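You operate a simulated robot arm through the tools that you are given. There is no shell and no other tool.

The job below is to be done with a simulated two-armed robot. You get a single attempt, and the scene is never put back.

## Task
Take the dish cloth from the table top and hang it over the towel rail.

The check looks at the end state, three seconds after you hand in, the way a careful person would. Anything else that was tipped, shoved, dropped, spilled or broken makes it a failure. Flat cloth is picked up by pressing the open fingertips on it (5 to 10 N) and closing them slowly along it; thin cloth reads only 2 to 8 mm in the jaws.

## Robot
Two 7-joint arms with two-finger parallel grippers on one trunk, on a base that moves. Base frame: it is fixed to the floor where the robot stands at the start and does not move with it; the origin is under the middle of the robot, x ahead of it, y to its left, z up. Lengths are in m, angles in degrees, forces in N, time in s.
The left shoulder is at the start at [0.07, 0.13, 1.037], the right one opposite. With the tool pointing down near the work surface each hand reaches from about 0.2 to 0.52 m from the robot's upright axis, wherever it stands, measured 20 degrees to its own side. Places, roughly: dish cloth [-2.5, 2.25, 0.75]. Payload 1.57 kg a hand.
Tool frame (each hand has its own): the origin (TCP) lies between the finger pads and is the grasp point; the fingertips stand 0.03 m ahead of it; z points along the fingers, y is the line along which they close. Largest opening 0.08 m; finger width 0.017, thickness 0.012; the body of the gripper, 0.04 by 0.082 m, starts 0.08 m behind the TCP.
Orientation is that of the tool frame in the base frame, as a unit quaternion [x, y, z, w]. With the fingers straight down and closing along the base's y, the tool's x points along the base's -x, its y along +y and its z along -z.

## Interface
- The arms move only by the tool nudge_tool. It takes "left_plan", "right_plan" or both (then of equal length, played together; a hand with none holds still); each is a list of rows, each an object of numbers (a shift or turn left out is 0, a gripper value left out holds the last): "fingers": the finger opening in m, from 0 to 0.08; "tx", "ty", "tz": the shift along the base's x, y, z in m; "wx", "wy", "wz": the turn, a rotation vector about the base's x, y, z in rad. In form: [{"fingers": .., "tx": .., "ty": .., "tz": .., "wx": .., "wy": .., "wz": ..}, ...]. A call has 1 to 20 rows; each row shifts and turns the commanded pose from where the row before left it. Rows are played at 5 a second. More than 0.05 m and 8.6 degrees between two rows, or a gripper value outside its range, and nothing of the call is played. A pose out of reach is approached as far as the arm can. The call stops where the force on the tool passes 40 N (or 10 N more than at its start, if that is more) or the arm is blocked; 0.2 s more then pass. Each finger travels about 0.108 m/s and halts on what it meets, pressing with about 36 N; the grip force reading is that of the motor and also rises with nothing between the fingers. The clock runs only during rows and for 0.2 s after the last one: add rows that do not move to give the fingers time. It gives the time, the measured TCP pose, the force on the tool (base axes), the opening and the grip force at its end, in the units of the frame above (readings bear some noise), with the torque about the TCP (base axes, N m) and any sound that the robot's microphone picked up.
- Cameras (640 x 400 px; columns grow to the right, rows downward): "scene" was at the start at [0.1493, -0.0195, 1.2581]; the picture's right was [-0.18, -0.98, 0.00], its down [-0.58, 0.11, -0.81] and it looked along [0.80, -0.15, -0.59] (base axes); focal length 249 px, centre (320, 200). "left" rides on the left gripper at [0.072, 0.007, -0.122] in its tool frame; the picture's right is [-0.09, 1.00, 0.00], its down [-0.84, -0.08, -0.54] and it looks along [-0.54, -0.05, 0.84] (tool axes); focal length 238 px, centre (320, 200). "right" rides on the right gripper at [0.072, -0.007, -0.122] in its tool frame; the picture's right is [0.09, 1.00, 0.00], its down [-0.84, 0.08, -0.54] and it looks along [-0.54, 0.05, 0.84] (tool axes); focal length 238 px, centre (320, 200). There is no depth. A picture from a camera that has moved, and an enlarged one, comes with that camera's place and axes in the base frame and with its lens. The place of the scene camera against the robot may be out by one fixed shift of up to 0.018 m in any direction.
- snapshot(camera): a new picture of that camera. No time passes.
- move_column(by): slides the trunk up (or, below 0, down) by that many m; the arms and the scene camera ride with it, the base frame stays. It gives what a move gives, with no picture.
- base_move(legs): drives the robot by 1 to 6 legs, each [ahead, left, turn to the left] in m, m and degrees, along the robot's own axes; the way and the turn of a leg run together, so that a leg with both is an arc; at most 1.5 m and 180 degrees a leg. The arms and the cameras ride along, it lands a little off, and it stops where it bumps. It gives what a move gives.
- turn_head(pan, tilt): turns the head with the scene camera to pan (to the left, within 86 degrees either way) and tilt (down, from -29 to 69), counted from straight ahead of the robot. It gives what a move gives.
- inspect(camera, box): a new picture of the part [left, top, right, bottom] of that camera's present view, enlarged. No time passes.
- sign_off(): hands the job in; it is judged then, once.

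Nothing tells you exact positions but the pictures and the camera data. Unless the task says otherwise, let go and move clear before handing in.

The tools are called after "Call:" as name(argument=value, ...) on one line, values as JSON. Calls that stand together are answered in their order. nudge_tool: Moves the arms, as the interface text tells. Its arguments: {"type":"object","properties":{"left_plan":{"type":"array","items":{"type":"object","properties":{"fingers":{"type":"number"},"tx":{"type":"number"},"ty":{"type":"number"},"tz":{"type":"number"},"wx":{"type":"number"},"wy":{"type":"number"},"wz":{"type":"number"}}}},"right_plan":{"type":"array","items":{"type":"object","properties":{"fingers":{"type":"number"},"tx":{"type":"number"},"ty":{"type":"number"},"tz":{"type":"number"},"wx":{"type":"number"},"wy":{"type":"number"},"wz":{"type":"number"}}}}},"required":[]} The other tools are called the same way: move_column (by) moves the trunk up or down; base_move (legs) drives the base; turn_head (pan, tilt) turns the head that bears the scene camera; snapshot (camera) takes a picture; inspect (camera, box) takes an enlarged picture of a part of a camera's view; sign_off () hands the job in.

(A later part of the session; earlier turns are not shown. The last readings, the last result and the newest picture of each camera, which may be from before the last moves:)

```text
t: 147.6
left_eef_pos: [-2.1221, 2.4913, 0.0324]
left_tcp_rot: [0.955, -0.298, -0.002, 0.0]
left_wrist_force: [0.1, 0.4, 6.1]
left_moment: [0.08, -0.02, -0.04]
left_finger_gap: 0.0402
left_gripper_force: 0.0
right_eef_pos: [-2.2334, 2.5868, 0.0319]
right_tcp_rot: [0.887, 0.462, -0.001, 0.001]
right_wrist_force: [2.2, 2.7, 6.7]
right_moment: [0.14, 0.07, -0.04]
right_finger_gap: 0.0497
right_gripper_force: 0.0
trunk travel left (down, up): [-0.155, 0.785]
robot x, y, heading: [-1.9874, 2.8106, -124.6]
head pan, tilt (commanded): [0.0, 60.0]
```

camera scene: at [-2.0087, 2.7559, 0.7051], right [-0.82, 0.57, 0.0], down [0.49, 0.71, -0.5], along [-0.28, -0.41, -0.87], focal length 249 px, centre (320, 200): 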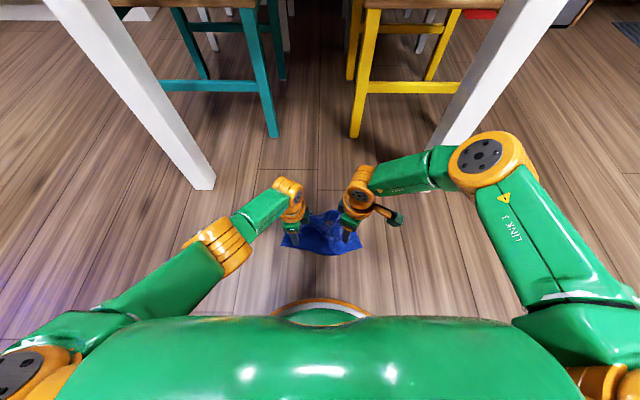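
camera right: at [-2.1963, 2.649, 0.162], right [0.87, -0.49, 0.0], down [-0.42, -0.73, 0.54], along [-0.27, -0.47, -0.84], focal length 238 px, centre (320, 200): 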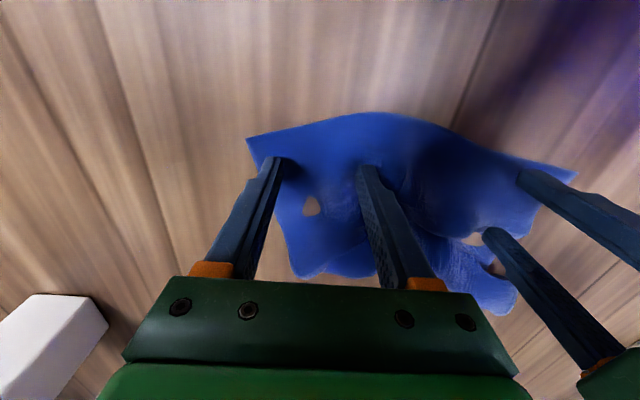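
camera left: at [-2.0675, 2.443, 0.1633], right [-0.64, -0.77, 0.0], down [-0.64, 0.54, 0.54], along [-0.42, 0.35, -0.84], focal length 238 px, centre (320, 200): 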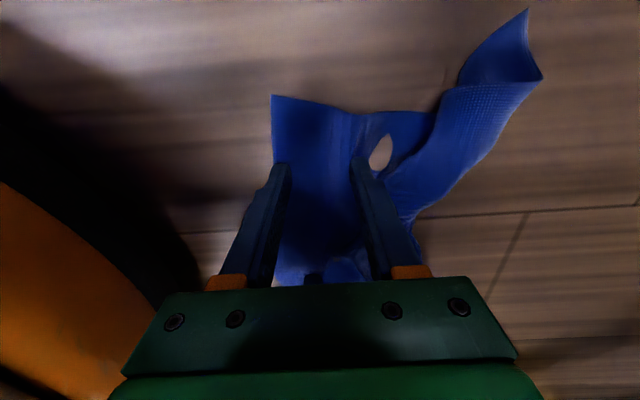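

Both press at 6–7 N. I'll close slowly.

Call:
nudge_tool(left_plan=[{"tz": -0.0003, "fingers": 0.038}, {"fingers": 0.036}, {"fingers": 0.034}, {"fingers": 0.032}, {"fingers": 0.03}, {"fingers": 0.028}, {"fingers": 0.026}, {"fingers": 0.024}, {"fingers": 0.022}, {"fingers": 0.02}, {"fingers": 0.018}, {"fingers": 0.016}], right_plan=[{"tz": -0.0003, "fingers": 0.048}, {"fingers": 0.046}, {"fingers": 0.044}, {"fingers": 0.042}, {"fingers": 0.04}, {"fingers": 0.038}, {"fingers": 0.036}, {"fingers": 0.034}, {"fingers": 0.032}, {"fingers": 0.03}, {"fingers": 0.028}, {"fingers": 0.026}])

Call:
snapshot(camera="right")

Call:
snapshot(camera="left")

```text
t: 150.2
left_eef_pos: [-2.1238, 2.4901, 0.0309]
left_tcp_rot: [0.955, -0.298, 0.0, 0.0]
left_wrist_force: [-0.5, 0.2, 10.8]
left_moment: [0.09, -0.05, -0.03]
left_finger_gap: 0.0162
left_gripper_force: 0.2
right_eef_pos: [-2.2337, 2.5867, 0.0318]
right_tcp_rot: [0.886, 0.463, 0.0, 0.001]
right_wrist_force: [0.5, -0.7, 1.9]
right_moment: [-0.01, 0.01, 0.02]
right_finger_gap: 0.0256
right_gripper_force: 0.0
trunk travel left (down, up): [-0.155, 0.785]
robot x, y, heading: [-1.9844, 2.8089, -124.8]
head pan, tilt (commanded): [0.0, 60.0]
```

```text
taken
camera right: at [-2.1977, 2.6488, 0.1535], right [0.87, -0.49, 0.0], down [-0.41, -0.73, 0.54], along [-0.27, -0.47, -0.84], focal length 238 px, centre (320, 200)
```

right: 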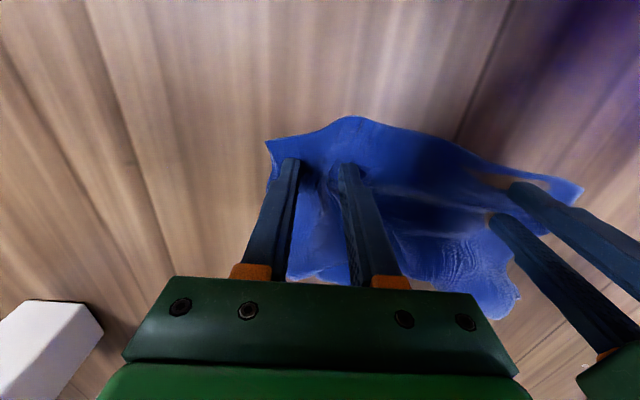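

```text
taken
camera left: at [-2.0677, 2.4433, 0.1534], right [-0.64, -0.77, 0.0], down [-0.64, 0.54, 0.54], along [-0.42, 0.35, -0.84], focal length 238 px, centre (320, 200)
```

left: 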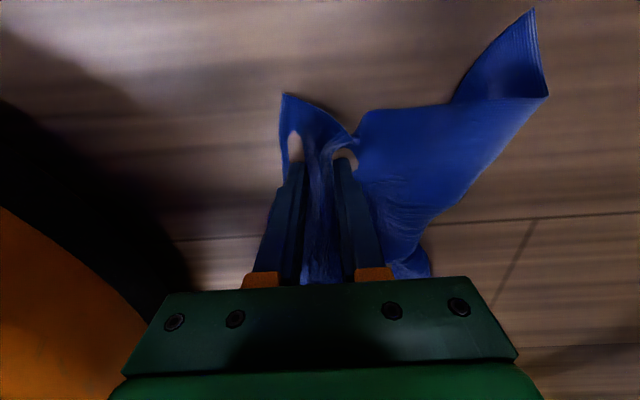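

Left is bunching nicely; the right's pressure dropped, so I'll press it a bit more while closing.

Call:
nudge_tool(left_plan=[{"fingers": 0.014}, {"fingers": 0.012}, {"fingers": 0.01}, {"fingers": 0.008}, {"fingers": 0.006}, {"fingers": 0.004}, {"fingers": 0.002}, {"fingers": 0.0}, {}, {}, {}, {}, {}, {}, {}], right_plan=[{"tz": -0.0006, "fingers": 0.024}, {"fingers": 0.022}, {"tz": -0.0002, "fingers": 0.02}, {"fingers": 0.018}, {"fingers": 0.016}, {"fingers": 0.014}, {"fingers": 0.012}, {"fingers": 0.01}, {"fingers": 0.008}, {"fingers": 0.006}, {"fingers": 0.004}, {"fingers": 0.002}, {"fingers": 0.0}, {}, {}])

Call:
snapshot(camera="right")

Call:
snapshot(camera="left")

```text
t: 153.4
left_eef_pos: [-2.1229, 2.4906, 0.0306]
left_tcp_rot: [0.955, -0.298, -0.002, 0.002]
left_wrist_force: [-6.6, 4.9, 0.5]
left_moment: [0.11, 0.16, 0.02]
left_finger_gap: 0.0023
left_gripper_force: 24.4
right_eef_pos: [-2.2321, 2.5851, 0.0314]
right_tcp_rot: [0.887, 0.463, -0.001, 0.002]
right_wrist_force: [11.2, -1.9, 25.5]
right_moment: [0.09, -0.27, 0.06]
right_finger_gap: 0.0019
right_gripper_force: 23.4
trunk travel left (down, up): [-0.155, 0.785]
robot x, y, heading: [-1.9867, 2.8086, -124.8]
head pan, tilt (commanded): [0.0, 60.0]
```

```text
taken
camera right: at [-2.1971, 2.6483, 0.1529], right [0.87, -0.49, 0.0], down [-0.41, -0.73, 0.55], along [-0.27, -0.47, -0.84], focal length 238 px, centre (320, 200)
```

right: 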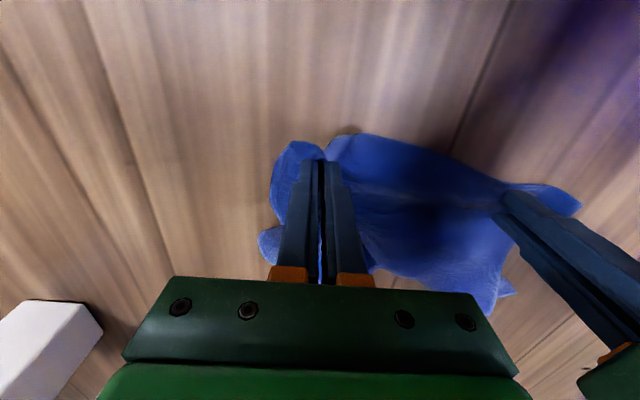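

```text
taken
camera left: at [-2.0677, 2.4435, 0.1539], right [-0.64, -0.77, 0.0], down [-0.64, 0.54, 0.54], along [-0.42, 0.35, -0.84], focal length 238 px, centre (320, 200)
```

left: 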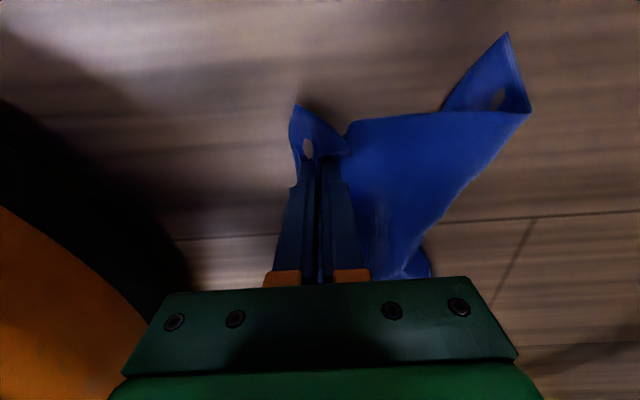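

Both hands hold cloth (about 2 mm each). I'll ease the tension and lift slowly.

Call:
nudge_tool(left_plan=[{"tz": 0.002}, {"tz": 0.004}, {"tz": 0.01}, {"tz": 0.015}, {"tz": 0.02}, {"tz": 0.02}, {"tz": 0.02}, {}], right_plan=[{"tz": 0.002, "tx": 0.0035, "ty": -0.0025}, {"tz": 0.004, "tx": 0.0035, "ty": -0.0025}, {"tz": 0.01}, {"tz": 0.015}, {"tz": 0.02}, {"tz": 0.02}, {"tz": 0.02}, {}])

Call:
snapshot(camera="right")

Call:
snapshot(camera="left")

Call:
snapshot(camera="scene")

```text
t: 155.2
left_eef_pos: [-2.1222, 2.4894, 0.1206]
left_tcp_rot: [0.955, -0.298, 0.0, 0.0]
left_wrist_force: [-0.7, -0.3, -0.5]
left_moment: [0.01, 0.01, 0.01]
left_finger_gap: 0.0027
left_gripper_force: 24.0
right_eef_pos: [-2.2247, 2.5822, 0.1201]
right_tcp_rot: [0.887, 0.462, -0.001, 0.0]
right_wrist_force: [0.0, -0.8, -0.2]
right_moment: [-0.01, -0.04, 0.0]
right_finger_gap: 0.0023
right_gripper_force: 23.7
trunk travel left (down, up): [-0.155, 0.785]
robot x, y, heading: [-1.9912, 2.8104, -124.8]
head pan, tilt (commanded): [0.0, 60.0]
```

```text
taken
camera right: at [-2.1894, 2.6445, 0.2424], right [0.87, -0.49, 0.0], down [-0.42, -0.73, 0.54], along [-0.27, -0.47, -0.84], focal length 238 px, centre (320, 200)
```

right: 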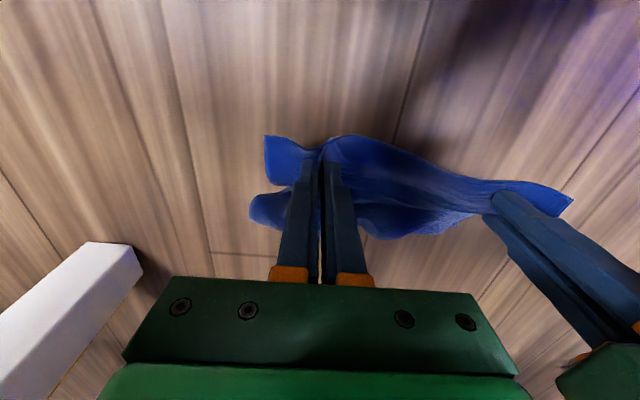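

```text
taken
camera left: at [-2.067, 2.4431, 0.2427], right [-0.64, -0.77, 0.0], down [-0.64, 0.54, 0.54], along [-0.42, 0.35, -0.84], focal length 238 px, centre (320, 200)
```

left: 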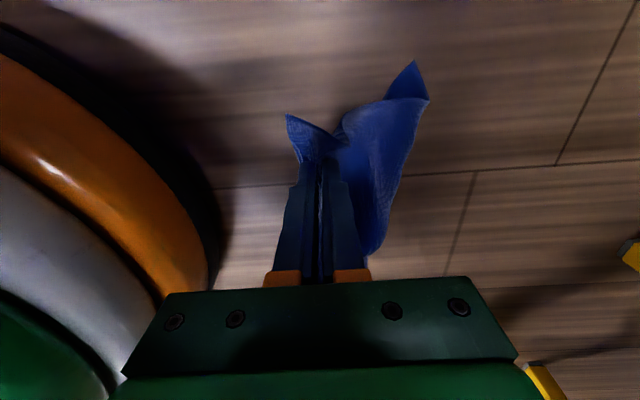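

```text
taken
camera scene: at [-2.04, 2.7109, 0.7051], right [-0.82, 0.57, 0.0], down [0.49, 0.71, -0.5], along [-0.28, -0.41, -0.87], focal length 249 px, centre (320, 200)
```

scene: 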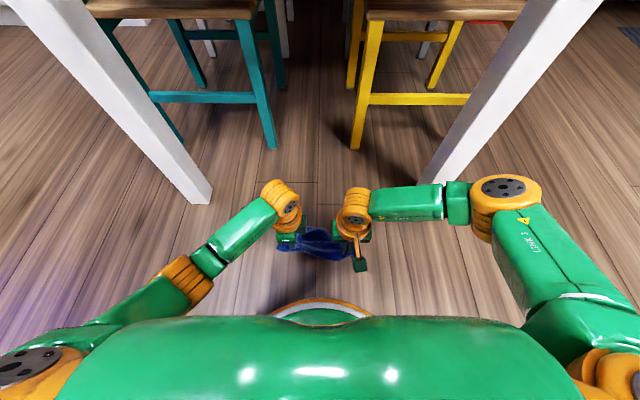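

The cloth is lifted. I'll back the base away from the rail before raising the trunk.

Call:
base_move(legs=[[-0.14, 0, 0]])

Call:
move_column(by=0.35)

Call:
move_column(by=0.35)

Call:
snapshot(camera="left")

Call:
snapshot(camera="right")

Call:
snapshot(camera="scene")

```text
t: 156.5
left_eef_pos: [-2.042, 2.6038, 0.1206]
left_tcp_rot: [0.955, -0.297, 0.0, 0.001]
left_wrist_force: [0.9, 0.6, 0.3]
left_moment: [0.0, -0.01, 0.02]
left_finger_gap: 0.0026
left_gripper_force: 23.4
right_eef_pos: [-2.1449, 2.6967, 0.1213]
right_tcp_rot: [0.886, 0.464, 0.0, 0.001]
right_wrist_force: [0.0, -0.1, 0.2]
right_moment: [-0.02, 0.0, -0.01]
right_finger_gap: 0.0019
right_gripper_force: 23.2
trunk travel left (down, up): [-0.155, 0.785]
robot x, y, heading: [-1.9063, 2.9234, -124.6]
head pan, tilt (commanded): [0.0, 60.0]
```

```text
t: 160.0
left_eef_pos: [-2.0433, 2.6047, 0.4705]
left_tcp_rot: [0.955, -0.297, 0.0, -0.001]
left_wrist_force: [0.2, 1.1, -0.2]
left_moment: [-0.01, 0.0, 0.03]
left_finger_gap: 0.0023
left_gripper_force: 23.9
right_eef_pos: [-2.1456, 2.6965, 0.4711]
right_tcp_rot: [0.886, 0.465, 0.0, 0.001]
right_wrist_force: [0.6, 0.2, 0.8]
right_moment: [0.01, 0.01, 0.02]
right_finger_gap: 0.0018
right_gripper_force: 23.7
trunk travel left (down, up): [-0.505, 0.435]
robot x, y, heading: [-1.9076, 2.9252, -124.3]
head pan, tilt (commanded): [0.0, 60.0]
```

```text
t: 163.4
left_eef_pos: [-2.0419, 2.6046, 0.8205]
left_tcp_rot: [0.955, -0.298, 0.001, 0.0]
left_wrist_force: [-0.5, 0.3, -0.6]
left_moment: [0.01, 0.01, 0.05]
left_finger_gap: 0.0027
left_gripper_force: 23.6
right_eef_pos: [-2.1458, 2.6954, 0.821]
right_tcp_rot: [0.886, 0.465, 0.001, 0.001]
right_wrist_force: [0.4, -0.4, 0.0]
right_moment: [-0.04, -0.02, 0.0]
right_finger_gap: 0.002
right_gripper_force: 24.1
trunk travel left (down, up): [-0.855, 0.085]
robot x, y, heading: [-1.9092, 2.923, -124.5]
head pan, tilt (commanded): [0.0, 60.0]
```

```text
taken
camera left: at [-1.987, 2.5571, 0.9424], right [-0.64, -0.77, 0.0], down [-0.64, 0.54, 0.54], along [-0.42, 0.35, -0.84], focal length 238 px, centre (320, 200)
```

left: 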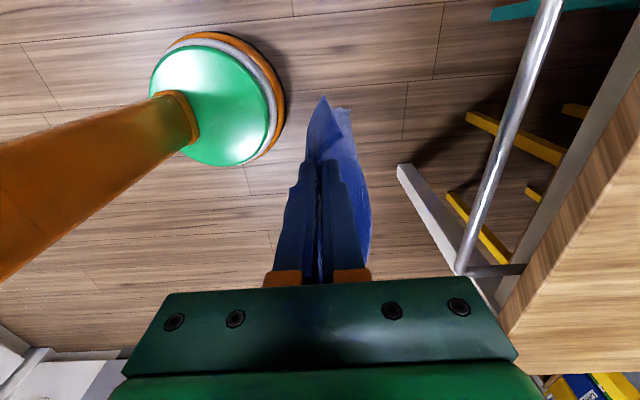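

```text
taken
camera right: at [-2.11, 2.7582, 0.9422], right [0.87, -0.49, 0.0], down [-0.41, -0.73, 0.54], along [-0.27, -0.47, -0.84], focal length 238 px, centre (320, 200)
```

right: 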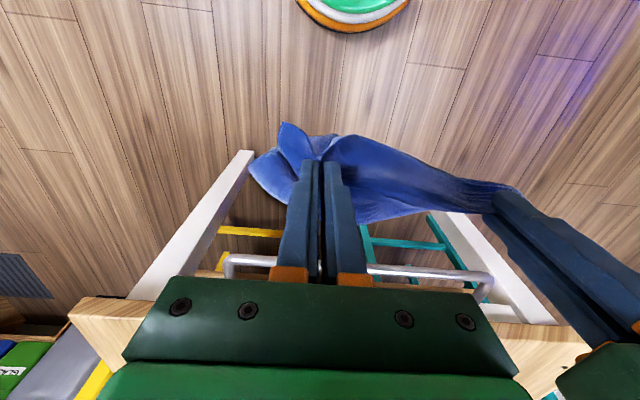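

```text
taken
camera scene: at [-1.9608, 2.825, 1.4051], right [-0.82, 0.57, 0.0], down [0.49, 0.71, -0.5], along [-0.28, -0.41, -0.87], focal length 249 px, centre (320, 200)
```

scene: 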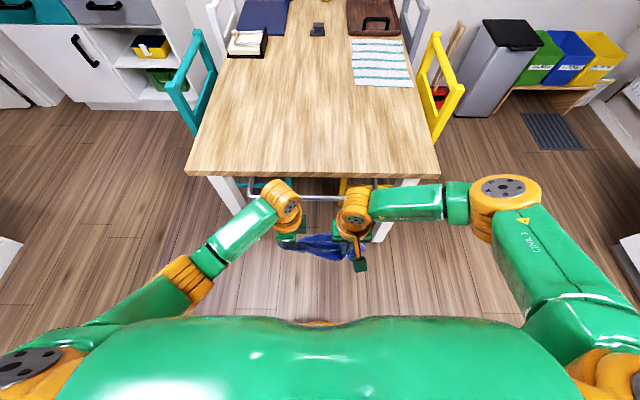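

The cloth hangs from both hands, clear of everything. I'll raise the hands so its lower edge is above the table, then check its profile.

Call:
nudge_tool(left_plan=[{"tz": 0.03}, {"tz": 0.03}, {"tz": 0.03}, {"tz": 0.03}, {"tz": 0.02}, {}], right_plan=[{"tz": 0.03}, {"tz": 0.03}, {"tz": 0.03}, {"tz": 0.03}, {"tz": 0.02}, {}])

Call:
inspect(camera="left", box=[240, 60, 480, 280])

Call:
inspect(camera="right", box=[200, 90, 560, 290])

Call:
inspect(camera="scene", box=[220, 150, 420, 290])

```text
t: 164.8
left_eef_pos: [-2.0427, 2.6028, 0.9605]
left_tcp_rot: [0.955, -0.296, 0.0, 0.0]
left_wrist_force: [-0.6, -0.5, 0.2]
left_moment: [0.03, 0.02, 0.0]
left_finger_gap: 0.0025
left_gripper_force: 23.8
right_eef_pos: [-2.1452, 2.6951, 0.9616]
right_tcp_rot: [0.886, 0.464, 0.0, 0.0]
right_wrist_force: [-1.4, 0.4, 0.9]
right_moment: [0.01, -0.03, 0.01]
right_finger_gap: 0.0022
right_gripper_force: 23.6
trunk travel left (down, up): [-0.855, 0.085]
robot x, y, heading: [-1.905, 2.9257, -124.7]
head pan, tilt (commanded): [0.0, 60.0]
```

```text
1.82 times, centred on (360, 170) of left
camera zoom: at [-1.9878, 2.5565, 1.0831], right [-0.64, -0.77, 0.0], down [-0.65, 0.54, 0.54], along [-0.42, 0.35, -0.84], focal length 433 px, centre (247, 254)
```

zoom: 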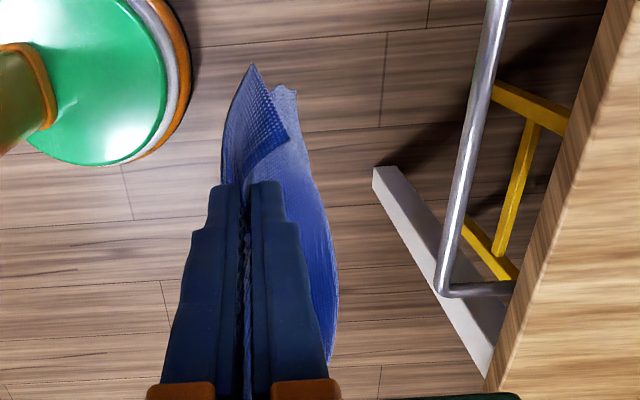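

```text
1.78 times, centred on (380, 190) of right
camera zoom: at [-2.1093, 2.7584, 1.0831], right [0.87, -0.49, 0.0], down [-0.41, -0.73, 0.54], along [-0.27, -0.47, -0.84], focal length 424 px, centre (213, 218)
```

zoom: 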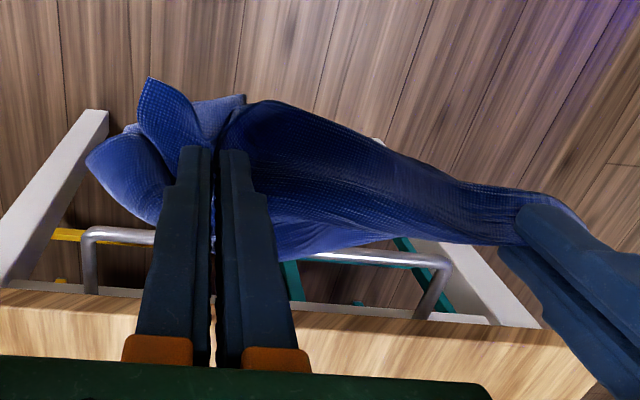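

```text
2.86 times, centred on (320, 220) of scene
camera zoom: at [-1.9609, 2.8251, 1.4051], right [-0.82, 0.57, 0.0], down [0.49, 0.71, -0.5], along [-0.28, -0.41, -0.87], focal length 710 px, centre (320, 143)
```

zoom: 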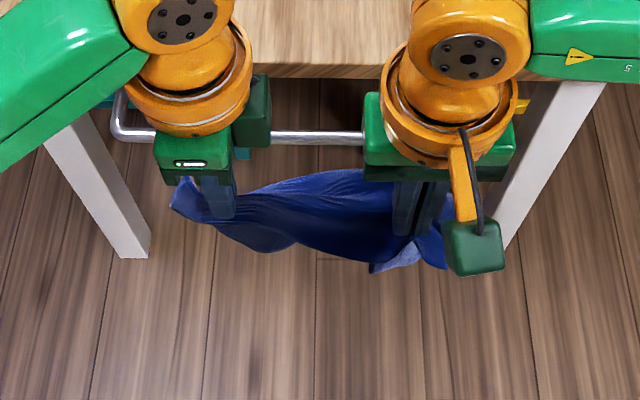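

The side view shows the tail hangs about 3.5 cm table-side of the left fingers and a bit more at the right. I'll raise slightly, draw the right hand back 2 cm to square the tail to the bar, and drive forward over the rail.

Call:
nudge_tool(left_plan=[{"tz": 0.02}, {"tz": 0.02}, {}, {}], right_plan=[{"tz": 0.02}, {"tz": 0.02}, {"tx": 0.0125, "ty": 0.018}, {}])

Call:
base_move(legs=[[0.2, 0.03, 0]])

Call:
inspect(camera="left", box=[240, 40, 480, 280])

Call:
inspect(camera="right", box=[200, 90, 560, 290])

Call:
inspect(camera="scene", box=[220, 170, 420, 310])

```text
t: 165.8
left_eef_pos: [-2.0427, 2.6046, 0.9999]
left_tcp_rot: [0.955, -0.298, 0.0, 0.0]
left_wrist_force: [0.0, 1.1, 0.1]
left_moment: [0.0, 0.01, 0.01]
left_finger_gap: 0.0023
left_gripper_force: 23.5
right_eef_pos: [-2.1319, 2.7134, 1.0022]
right_tcp_rot: [0.886, 0.464, 0.001, 0.001]
right_wrist_force: [0.6, -0.2, 0.0]
right_moment: [0.0, 0.0, 0.02]
right_finger_gap: 0.0019
right_gripper_force: 23.4
trunk travel left (down, up): [-0.855, 0.085]
robot x, y, heading: [-1.9087, 2.9266, -124.8]
head pan, tilt (commanded): [0.0, 60.0]
```

```text
t: 167.4
left_eef_pos: [-2.1286, 2.4236, 1.0029]
left_tcp_rot: [0.955, -0.295, 0.0, 0.002]
left_wrist_force: [0.1, -0.1, 0.3]
left_moment: [0.0, 0.03, 0.02]
left_finger_gap: 0.0027
left_gripper_force: 23.7
right_eef_pos: [-2.2187, 2.5327, 1.001]
right_tcp_rot: [0.885, 0.466, -0.001, 0.002]
right_wrist_force: [1.2, -1.2, -1.6]
right_moment: [-0.03, -0.02, 0.01]
right_finger_gap: 0.0021
right_gripper_force: 23.4
trunk travel left (down, up): [-0.855, 0.085]
robot x, y, heading: [-1.9996, 2.7399, -124.3]
head pan, tilt (commanded): [0.0, 60.0]
```

```text
1.67 times, centred on (360, 160) of left
camera zoom: at [-2.0726, 2.3776, 1.1232], right [-0.64, -0.77, 0.0], down [-0.65, 0.54, 0.54], along [-0.42, 0.34, -0.84], focal length 397 px, centre (253, 267)
```

zoom: 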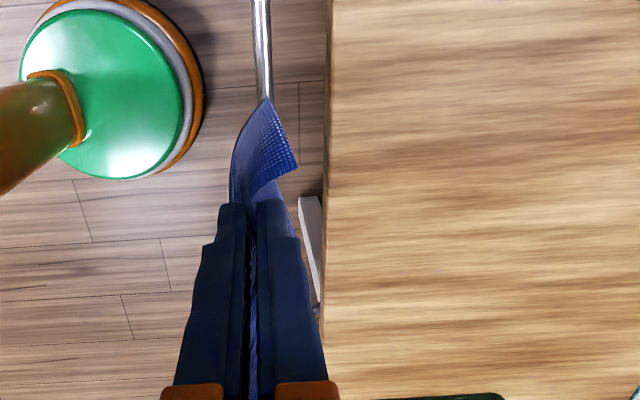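

```text
1.78 times, centred on (380, 190) of right
camera zoom: at [-2.183, 2.5963, 1.1234], right [0.87, -0.49, 0.0], down [-0.41, -0.73, 0.54], along [-0.26, -0.48, -0.84], focal length 424 px, centre (213, 218)
```

zoom: 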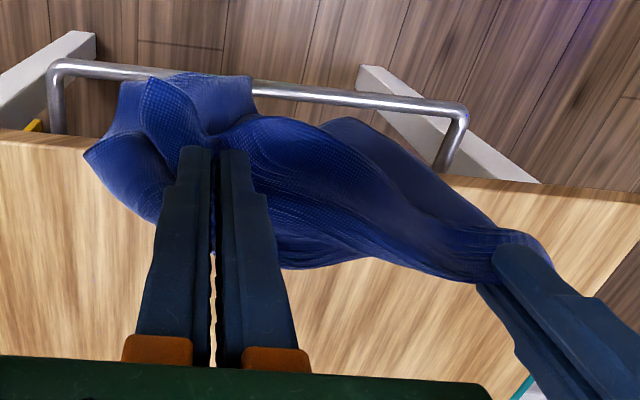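

```text
2.86 times, centred on (320, 240) of scene
camera zoom: at [-2.0468, 2.6467, 1.4054], right [-0.83, 0.56, 0.0], down [0.49, 0.71, -0.5], along [-0.28, -0.41, -0.86], focal length 710 px, centre (320, 86)
```

zoom: 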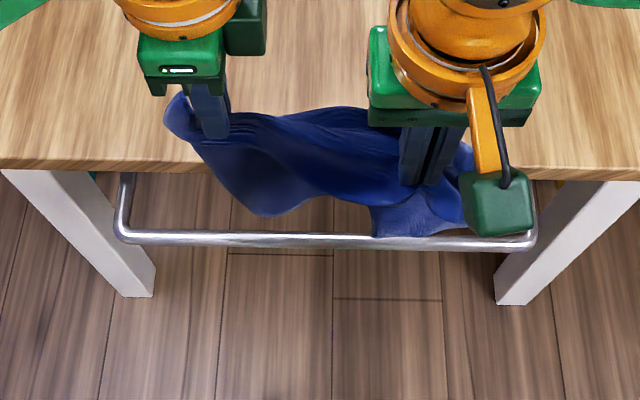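

Measured from these views, the tail is at f≈-0.77 (left/middle) and -0.795 (right), i.e. on or outside the bar, so my squaring overshot. I'll move the left hand 3.7 cm and the right 6 cm toward the table and re-check.

Call:
nudge_tool(left_plan=[{"tx": -0.007, "ty": -0.0101}, {"tx": -0.007, "ty": -0.0101}, {"tx": -0.007, "ty": -0.0101}, {}, {}, {}], right_plan=[{"tx": -0.0114, "ty": -0.0164}, {"tx": -0.0114, "ty": -0.0164}, {"tx": -0.0114, "ty": -0.0164}, {}, {}, {}])

Call:
inspect(camera="left", box=[240, 40, 480, 280])

Call:
inspect(camera="right", box=[200, 90, 560, 290])

Call:
inspect(camera="scene", box=[220, 170, 420, 310])

```text
t: 168.8
left_eef_pos: [-2.1501, 2.3898, 0.9996]
left_tcp_rot: [0.956, -0.294, 0.0, 0.001]
left_wrist_force: [0.1, -0.6, -0.3]
left_moment: [0.02, 0.01, 0.02]
left_finger_gap: 0.0026
left_gripper_force: 24.2
right_eef_pos: [-2.2526, 2.4816, 1.0012]
right_tcp_rot: [0.884, 0.467, 0.0, 0.001]
right_wrist_force: [0.8, -1.1, -0.2]
right_moment: [-0.01, -0.01, -0.02]
right_finger_gap: 0.0021
right_gripper_force: 23.0
trunk travel left (down, up): [-0.855, 0.085]
robot x, y, heading: [-1.9938, 2.7416, -124.3]
head pan, tilt (commanded): [0.0, 60.0]
```

```text
1.67 times, centred on (360, 160) of left
camera zoom: at [-2.0951, 2.3432, 1.1219], right [-0.64, -0.77, 0.0], down [-0.65, 0.54, 0.54], along [-0.42, 0.35, -0.84], focal length 397 px, centre (253, 267)
```

zoom: 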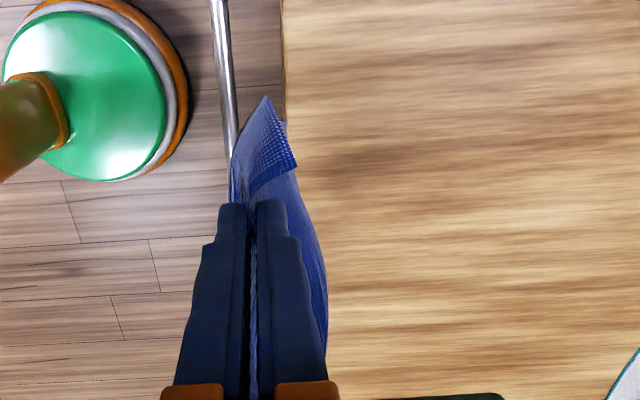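

```text
1.78 times, centred on (380, 190) of right
camera zoom: at [-2.2176, 2.5442, 1.1233], right [0.87, -0.49, 0.0], down [-0.41, -0.73, 0.54], along [-0.26, -0.47, -0.84], focal length 424 px, centre (213, 218)
```

zoom: 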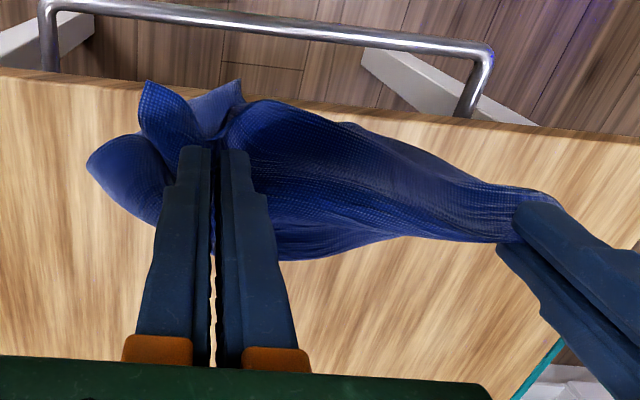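

```text
2.86 times, centred on (320, 240) of scene
camera zoom: at [-2.0486, 2.643, 1.4051], right [-0.83, 0.56, 0.0], down [0.49, 0.72, -0.5], along [-0.28, -0.41, -0.87], focal length 710 px, centre (320, 86)
```

zoom: 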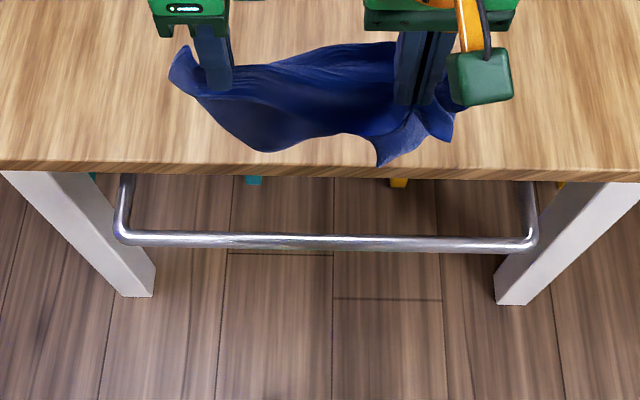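

Tail is now about f≈-0.705 (middle/left) and -0.725 (right); the gap spans -0.752 to -0.715. I'll bring the left back 2.5 cm and the right back 1 cm, then lower a little and re-check.

Call:
nudge_tool(left_plan=[{"tx": 0.0072, "ty": 0.0103}, {"tx": 0.0072, "ty": 0.0103}, {}, {"tz": -0.015}, {"tz": -0.015}, {}, {}], right_plan=[{"tx": 0.0025, "ty": 0.0035}, {"tx": 0.0025, "ty": 0.0035}, {}, {"tz": -0.015}, {"tz": -0.015}, {}, {}])

Call:
inspect(camera="left", box=[240, 40, 480, 280])

Call:
inspect(camera="right", box=[200, 90, 560, 290])

Call:
inspect(camera="scene", box=[220, 170, 420, 310])

```text
t: 170.4
left_eef_pos: [-2.1346, 2.4136, 0.9694]
left_tcp_rot: [0.956, -0.294, 0.0, -0.001]
left_wrist_force: [-1.2, 0.7, -0.4]
left_moment: [-0.02, 0.01, 0.03]
left_finger_gap: 0.0027
left_gripper_force: 23.6
right_eef_pos: [-2.2493, 2.4889, 0.972]
right_tcp_rot: [0.884, 0.467, 0.001, 0.001]
right_wrist_force: [1.2, -0.8, -0.6]
right_moment: [-0.02, -0.01, 0.0]
right_finger_gap: 0.0019
right_gripper_force: 23.2
trunk travel left (down, up): [-0.855, 0.085]
robot x, y, heading: [-1.9976, 2.7448, -124.1]
head pan, tilt (commanded): [0.0, 60.0]
```

```text
1.67 times, centred on (360, 160) of left
camera zoom: at [-2.0798, 2.3657, 1.0915], right [-0.64, -0.77, 0.0], down [-0.65, 0.54, 0.54], along [-0.42, 0.35, -0.84], focal length 397 px, centre (253, 267)
```

zoom: 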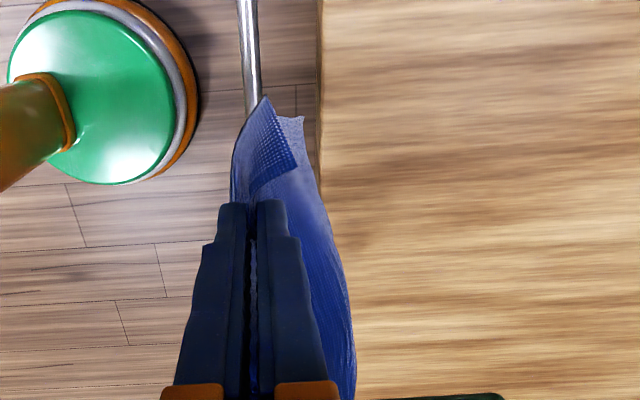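

```text
1.78 times, centred on (380, 190) of right
camera zoom: at [-2.2136, 2.5509, 1.0927], right [0.87, -0.49, 0.0], down [-0.41, -0.73, 0.54], along [-0.26, -0.47, -0.84], focal length 424 px, centre (213, 218)
```

zoom: 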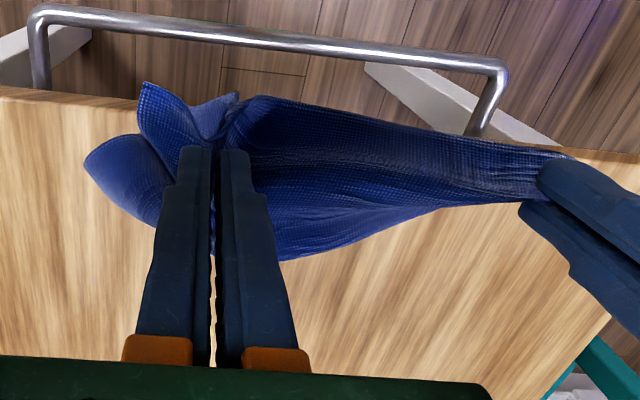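

```text
2.86 times, centred on (320, 240) of scene
camera zoom: at [-2.0484, 2.6434, 1.4051], right [-0.83, 0.56, 0.0], down [0.49, 0.72, -0.5], along [-0.28, -0.41, -0.87], focal length 710 px, centre (320, 86)
```

zoom: 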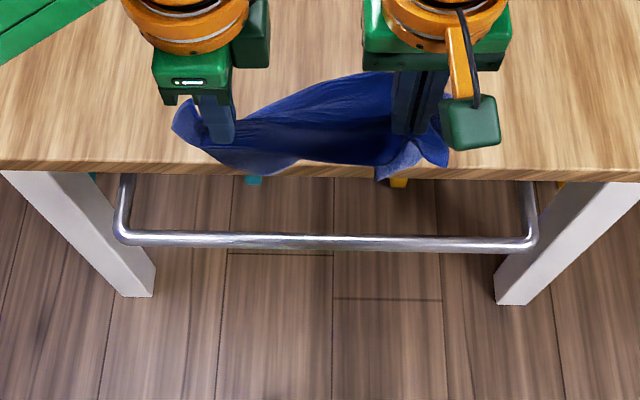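

The tail now lines up close to the table edge along its whole width. I'll shift both hands 1 cm toward me and lower a bit.

Call:
nudge_tool(left_plan=[{"tx": 0.0063, "ty": 0.009}, {}, {"tz": -0.015}, {"tz": -0.015}, {"tz": -0.015}, {}, {}], right_plan=[{"tx": 0.0063, "ty": 0.009}, {}, {"tz": -0.015}, {"tz": -0.015}, {"tz": -0.015}, {}, {}])

Call:
inspect(camera="left", box=[240, 40, 480, 280])

Call:
inspect(camera="right", box=[200, 90, 560, 290])

Call:
inspect(camera="scene", box=[220, 170, 420, 310])

```text
t: 172.0
left_eef_pos: [-2.1313, 2.4216, 0.9245]
left_tcp_rot: [0.955, -0.296, 0.0, 0.0]
left_wrist_force: [0.6, -0.1, 0.0]
left_moment: [-0.05, 0.02, 0.0]
left_finger_gap: 0.0022
left_gripper_force: 24.1
right_eef_pos: [-2.2419, 2.498, 0.9268]
right_tcp_rot: [0.885, 0.466, 0.001, 0.001]
right_wrist_force: [-0.2, -0.4, -0.4]
right_moment: [0.0, 0.03, 0.02]
right_finger_gap: 0.0019
right_gripper_force: 23.6
trunk travel left (down, up): [-0.855, 0.085]
robot x, y, heading: [-1.994, 2.7439, -124.3]
head pan, tilt (commanded): [0.0, 60.0]
```

```text
1.67 times, centred on (360, 160) of left
camera zoom: at [-2.0752, 2.3745, 1.047], right [-0.64, -0.77, 0.0], down [-0.65, 0.54, 0.54], along [-0.42, 0.35, -0.84], focal length 397 px, centre (253, 267)
```

zoom: 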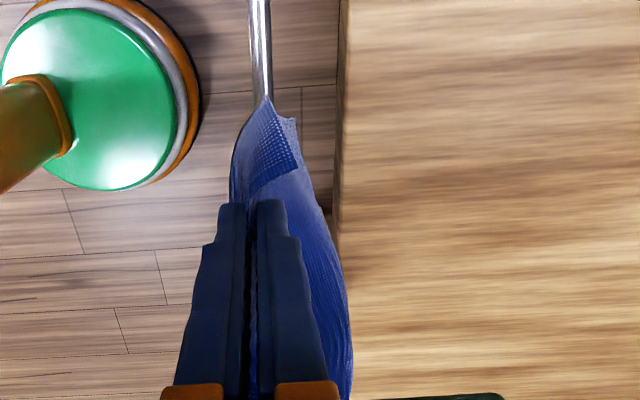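

```text
1.78 times, centred on (380, 190) of right
camera zoom: at [-2.2068, 2.5607, 1.0483], right [0.87, -0.49, 0.0], down [-0.41, -0.73, 0.54], along [-0.26, -0.47, -0.84], focal length 424 px, centre (213, 218)
```

zoom: 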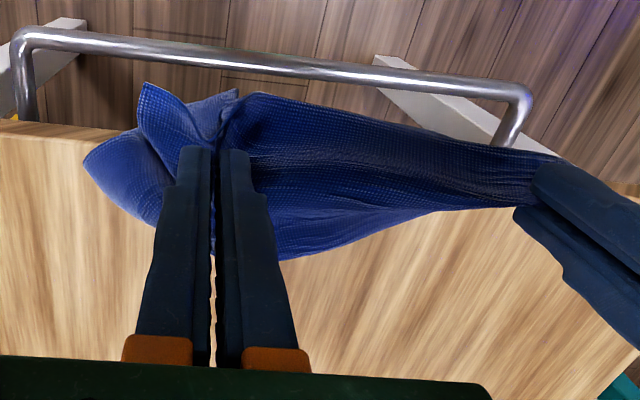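

```text
2.86 times, centred on (320, 240) of scene
camera zoom: at [-2.0483, 2.6435, 1.4051], right [-0.83, 0.56, 0.0], down [0.49, 0.72, -0.5], along [-0.28, -0.41, -0.87], focal length 710 px, centre (320, 86)
```

zoom: 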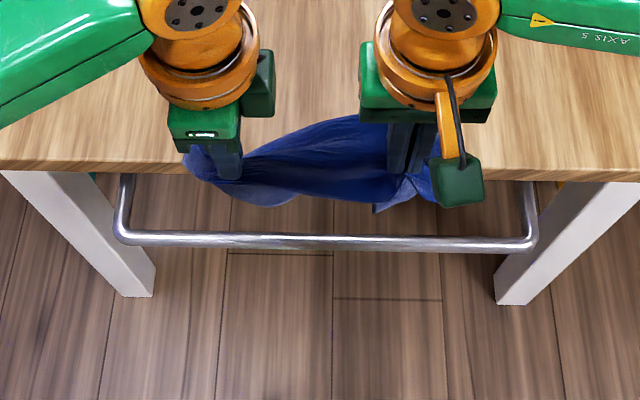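

Everything hangs between bar and table edge in the side view. I'll lower further.

Call:
nudge_tool(left_plan=[{"tz": -0.015}, {"tz": -0.015}, {"tz": -0.015}, {"tz": -0.015}, {"tz": -0.015}, {"tz": -0.015}, {}, {}], right_plan=[{"tz": -0.015}, {"tz": -0.015}, {"tz": -0.015}, {"tz": -0.015}, {"tz": -0.015}, {"tz": -0.015}, {}, {}])

Call:
inspect(camera="left", box=[240, 40, 480, 280])

Call:
inspect(camera="right", box=[200, 90, 560, 290])

Call:
inspect(camera="scene", box=[220, 170, 420, 310])

```text
t: 173.8
left_eef_pos: [-2.1303, 2.4211, 0.8359]
left_tcp_rot: [0.955, -0.295, 0.001, 0.001]
left_wrist_force: [-0.4, 0.6, -0.7]
left_moment: [-0.01, 0.01, 0.01]
left_finger_gap: 0.0026
left_gripper_force: 23.6
right_eef_pos: [-2.2424, 2.4988, 0.8361]
right_tcp_rot: [0.885, 0.466, 0.001, 0.001]
right_wrist_force: [1.0, -0.2, -0.5]
right_moment: [-0.01, 0.01, 0.02]
right_finger_gap: 0.0022
right_gripper_force: 23.8
trunk travel left (down, up): [-0.855, 0.085]
robot x, y, heading: [-1.9917, 2.7441, -124.4]
head pan, tilt (commanded): [0.0, 60.0]
```

```text
1.67 times, centred on (360, 160) of left
camera zoom: at [-2.0743, 2.3736, 0.9575], right [-0.64, -0.77, 0.0], down [-0.65, 0.54, 0.54], along [-0.42, 0.35, -0.84], focal length 397 px, centre (253, 267)
```

zoom: 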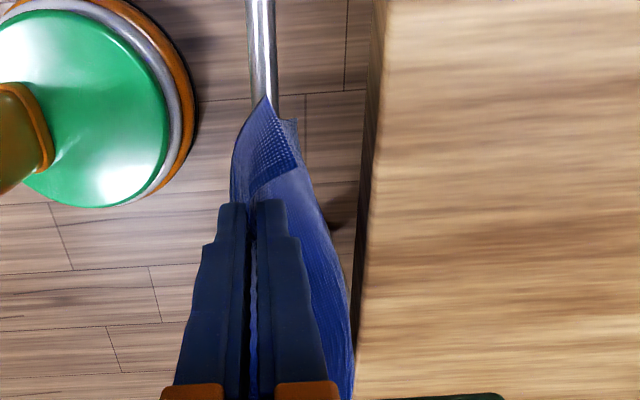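

```text
1.78 times, centred on (380, 190) of right
camera zoom: at [-2.2077, 2.5602, 0.9584], right [0.87, -0.49, 0.0], down [-0.41, -0.73, 0.54], along [-0.26, -0.47, -0.84], focal length 424 px, centre (213, 218)
```

zoom: 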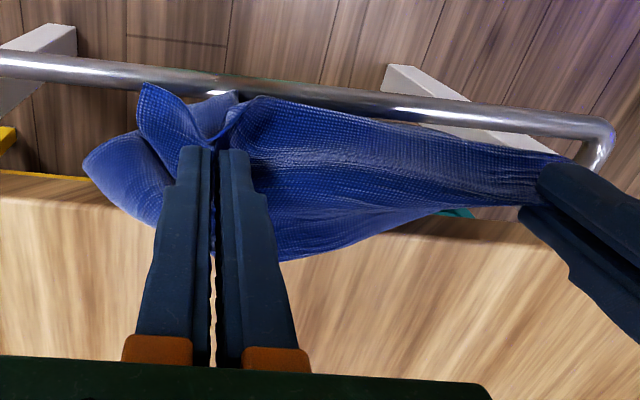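

```text
2.86 times, centred on (320, 240) of scene
camera zoom: at [-2.0483, 2.6434, 1.4051], right [-0.83, 0.56, 0.0], down [0.49, 0.72, -0.5], along [-0.28, -0.41, -0.87], focal length 710 px, centre (320, 86)
```

zoom: 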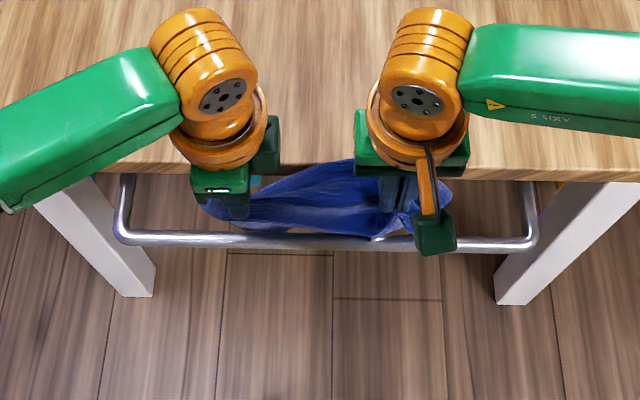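

The bar is fully visible in front of the cloth, and the tail is behind it in the gap. Lowering further toward the bar.

Call:
nudge_tool(left_plan=[{"tz": -0.015}, {"tz": -0.015}, {"tz": -0.015}, {"tz": -0.015}, {}, {}], right_plan=[{"tz": -0.015}, {"tz": -0.015}, {"tz": -0.015}, {"tz": -0.015}, {}, {}])

Call:
inspect(camera="left", box=[240, 40, 480, 280])

Call:
inspect(camera="right", box=[200, 90, 560, 290])

Call:
inspect(camera="scene", box=[220, 170, 420, 310])

```text
t: 175.2
left_eef_pos: [-2.1285, 2.42, 0.7752]
left_tcp_rot: [0.956, -0.295, 0.0, 0.0]
left_wrist_force: [-0.9, 0.5, 0.3]
left_moment: [0.01, 0.01, 0.03]
left_finger_gap: 0.0027
left_gripper_force: 24.2
right_eef_pos: [-2.243, 2.4971, 0.7759]
right_tcp_rot: [0.885, 0.465, 0.001, 0.0]
right_wrist_force: [0.7, -0.5, -0.1]
right_moment: [-0.01, 0.01, 0.07]
right_finger_gap: 0.002
right_gripper_force: 23.4
trunk travel left (down, up): [-0.855, 0.085]
robot x, y, heading: [-1.9959, 2.7453, -124.1]
head pan, tilt (commanded): [0.0, 60.0]
```

```text
1.67 times, centred on (360, 160) of left
camera zoom: at [-2.0731, 2.3743, 0.8975], right [-0.64, -0.77, 0.0], down [-0.65, 0.54, 0.54], along [-0.42, 0.35, -0.84], focal length 397 px, centre (253, 267)
```

zoom: 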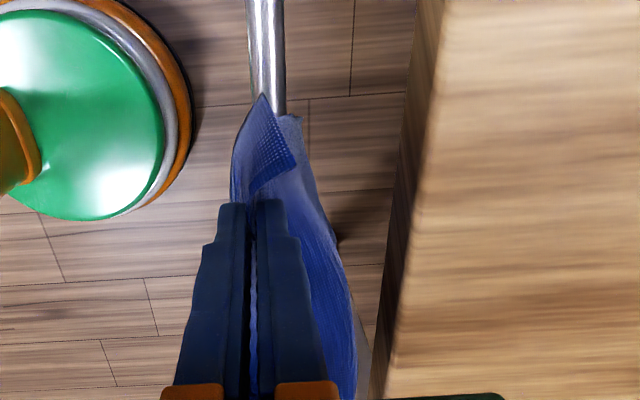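

```text
1.78 times, centred on (380, 190) of right
camera zoom: at [-2.2077, 2.5602, 0.898], right [0.87, -0.49, 0.0], down [-0.41, -0.73, 0.54], along [-0.26, -0.47, -0.84], focal length 424 px, centre (213, 218)
```

zoom: 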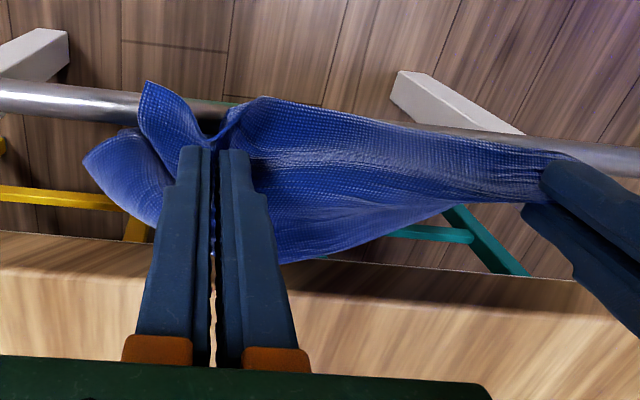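

```text
2.86 times, centred on (320, 240) of scene
camera zoom: at [-2.0483, 2.6434, 1.4051], right [-0.83, 0.56, 0.0], down [0.49, 0.72, -0.5], along [-0.28, -0.41, -0.87], focal length 710 px, centre (320, 86)
```

zoom: 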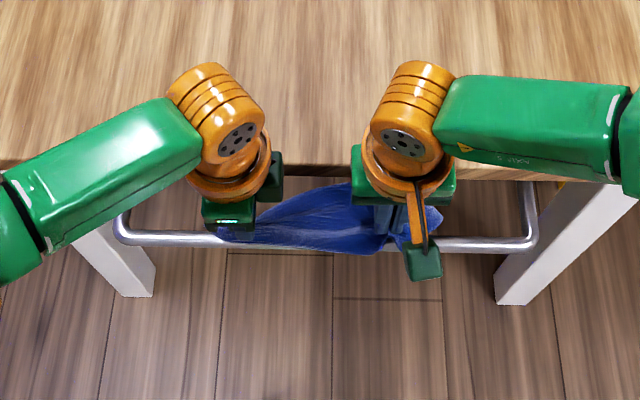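

The tail hangs behind the bar all along. Now I'll draw the held edge toward me over the bar, then down on the outside in stages.

Call:
nudge_tool(left_plan=[{"tx": 0.0052, "ty": 0.0075}, {"tx": 0.0052, "ty": 0.0075}, {"tx": 0.0052, "ty": 0.0075}, {"tx": 0.0052, "ty": 0.0075}, {"tz": -0.012}, {"tz": -0.012}, {"tz": -0.012}, {"tz": -0.012}, {"tz": -0.012}, {}, {}], right_plan=[{"tx": 0.0052, "ty": 0.0075}, {"tx": 0.0052, "ty": 0.0075}, {"tx": 0.0052, "ty": 0.0075}, {"tx": 0.0052, "ty": 0.0075}, {"tz": -0.012}, {"tz": -0.012}, {"tz": -0.012}, {"tz": -0.012}, {"tz": -0.012}, {}, {}])

Call:
snapshot(camera="left")

Call:
inspect(camera="right", box=[200, 90, 560, 290])

Call:
inspect(camera="scene", box=[220, 170, 420, 310])

```text
t: 177.6
left_eef_pos: [-2.1103, 2.4515, 0.7161]
left_tcp_rot: [0.956, -0.295, 0.0, 0.0]
left_wrist_force: [-0.7, 0.8, -1.0]
left_moment: [0.02, 0.04, 0.03]
left_finger_gap: 0.0026
left_gripper_force: 23.9
right_eef_pos: [-2.2218, 2.5283, 0.7156]
right_tcp_rot: [0.885, 0.466, 0.0, 0.0]
right_wrist_force: [0.7, -0.4, 0.2]
right_moment: [0.01, -0.02, 0.02]
right_finger_gap: 0.0021
right_gripper_force: 24.1
trunk travel left (down, up): [-0.855, 0.085]
robot x, y, heading: [-1.9927, 2.7429, -124.4]
head pan, tilt (commanded): [0.0, 60.0]
```

```text
taken
camera left: at [-2.054, 2.4046, 0.8372], right [-0.64, -0.77, 0.0], down [-0.65, 0.54, 0.54], along [-0.42, 0.35, -0.84], focal length 238 px, centre (320, 200)
```

left: 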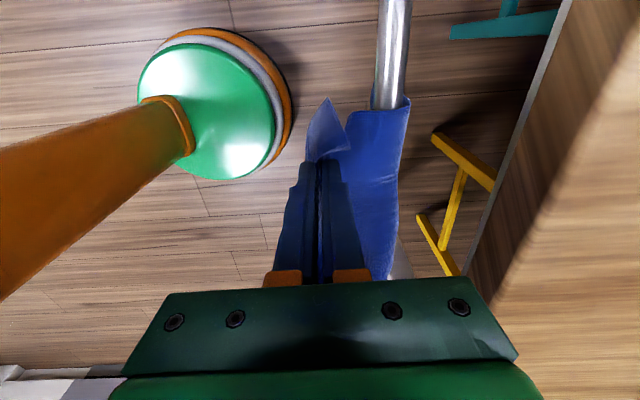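

```text
1.78 times, centred on (380, 190) of right
camera zoom: at [-2.1867, 2.591, 0.8374], right [0.87, -0.49, 0.0], down [-0.41, -0.73, 0.54], along [-0.26, -0.47, -0.84], focal length 424 px, centre (213, 218)
```

zoom: 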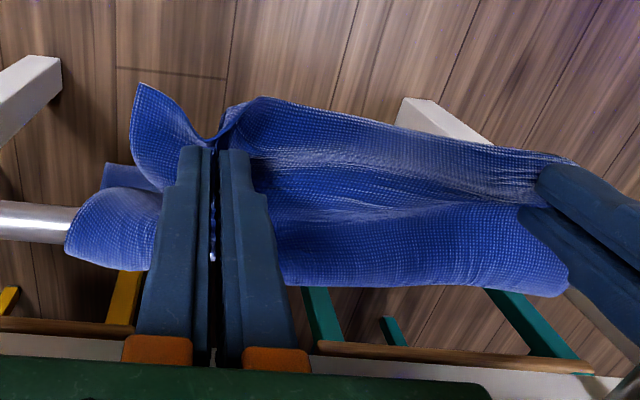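

```text
2.86 times, centred on (320, 240) of scene
camera zoom: at [-2.0484, 2.6434, 1.4051], right [-0.83, 0.56, 0.0], down [0.49, 0.72, -0.5], along [-0.28, -0.41, -0.87], focal length 710 px, centre (320, 86)
```

zoom: 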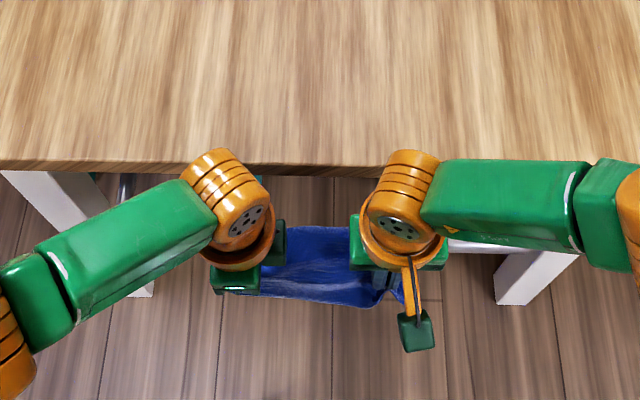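

The side view shows the cloth wrapped neatly over the bar with its tail inside. I'll lower the held edge further to even out the lengths and check.

Call:
nudge_tool(left_plan=[{"tz": -0.012}, {"tz": -0.012}, {"tz": -0.012}, {"tz": -0.012}, {}, {}], right_plan=[{"tz": -0.012}, {"tz": -0.012}, {"tz": -0.012}, {"tz": -0.012}, {}, {}])

Call:
snapshot(camera="left")

Call:
inspect(camera="left", box=[280, 60, 460, 300])

Call:
snapshot(camera="right")

```text
t: 179.0
left_eef_pos: [-2.0998, 2.4579, 0.6688]
left_tcp_rot: [0.955, -0.295, -0.001, 0.0]
left_wrist_force: [-3.7, 2.4, 0.4]
left_moment: [0.04, 0.14, -0.01]
left_finger_gap: 0.0026
left_gripper_force: 24.7
left hand out of reach, approached as far as the arm can: row 4
right_eef_pos: [-2.2212, 2.5315, 0.6745]
right_tcp_rot: [0.885, 0.466, 0.0, 0.001]
right_wrist_force: [3.7, -1.0, 0.3]
right_moment: [0.0, -0.07, 0.07]
right_finger_gap: 0.0021
right_gripper_force: 23.1
right hand out of reach, approached as far as the arm can: row 4
trunk travel left (down, up): [-0.855, 0.085]
robot x, y, heading: [-1.9977, 2.7426, -124.2]
head pan, tilt (commanded): [0.0, 60.0]
```

```text
taken
camera left: at [-2.0455, 2.4113, 0.7908], right [-0.64, -0.77, 0.0], down [-0.65, 0.54, 0.54], along [-0.42, 0.35, -0.84], focal length 238 px, centre (320, 200)
```

left: 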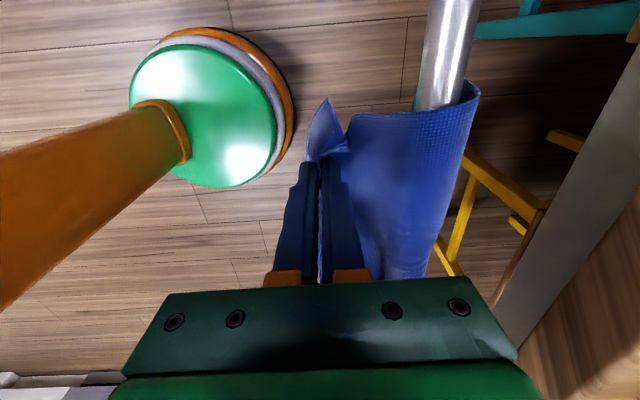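

```text
1.67 times, centred on (370, 180) of left
camera zoom: at [-2.0455, 2.4113, 0.7908], right [-0.64, -0.77, 0.0], down [-0.65, 0.54, 0.54], along [-0.42, 0.35, -0.84], focal length 397 px, centre (237, 233)
```

zoom: 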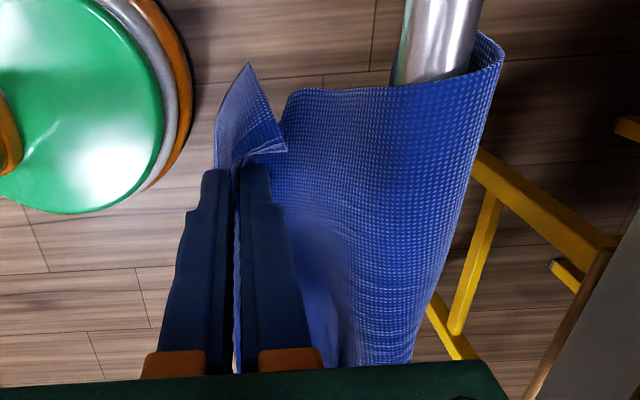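

```text
taken
camera right: at [-2.1856, 2.5938, 0.7961], right [0.87, -0.49, 0.0], down [-0.41, -0.73, 0.54], along [-0.26, -0.47, -0.84], focal length 238 px, centre (320, 200)
```

right: 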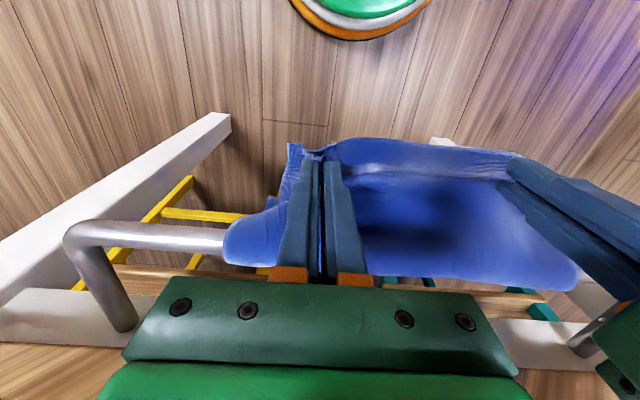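

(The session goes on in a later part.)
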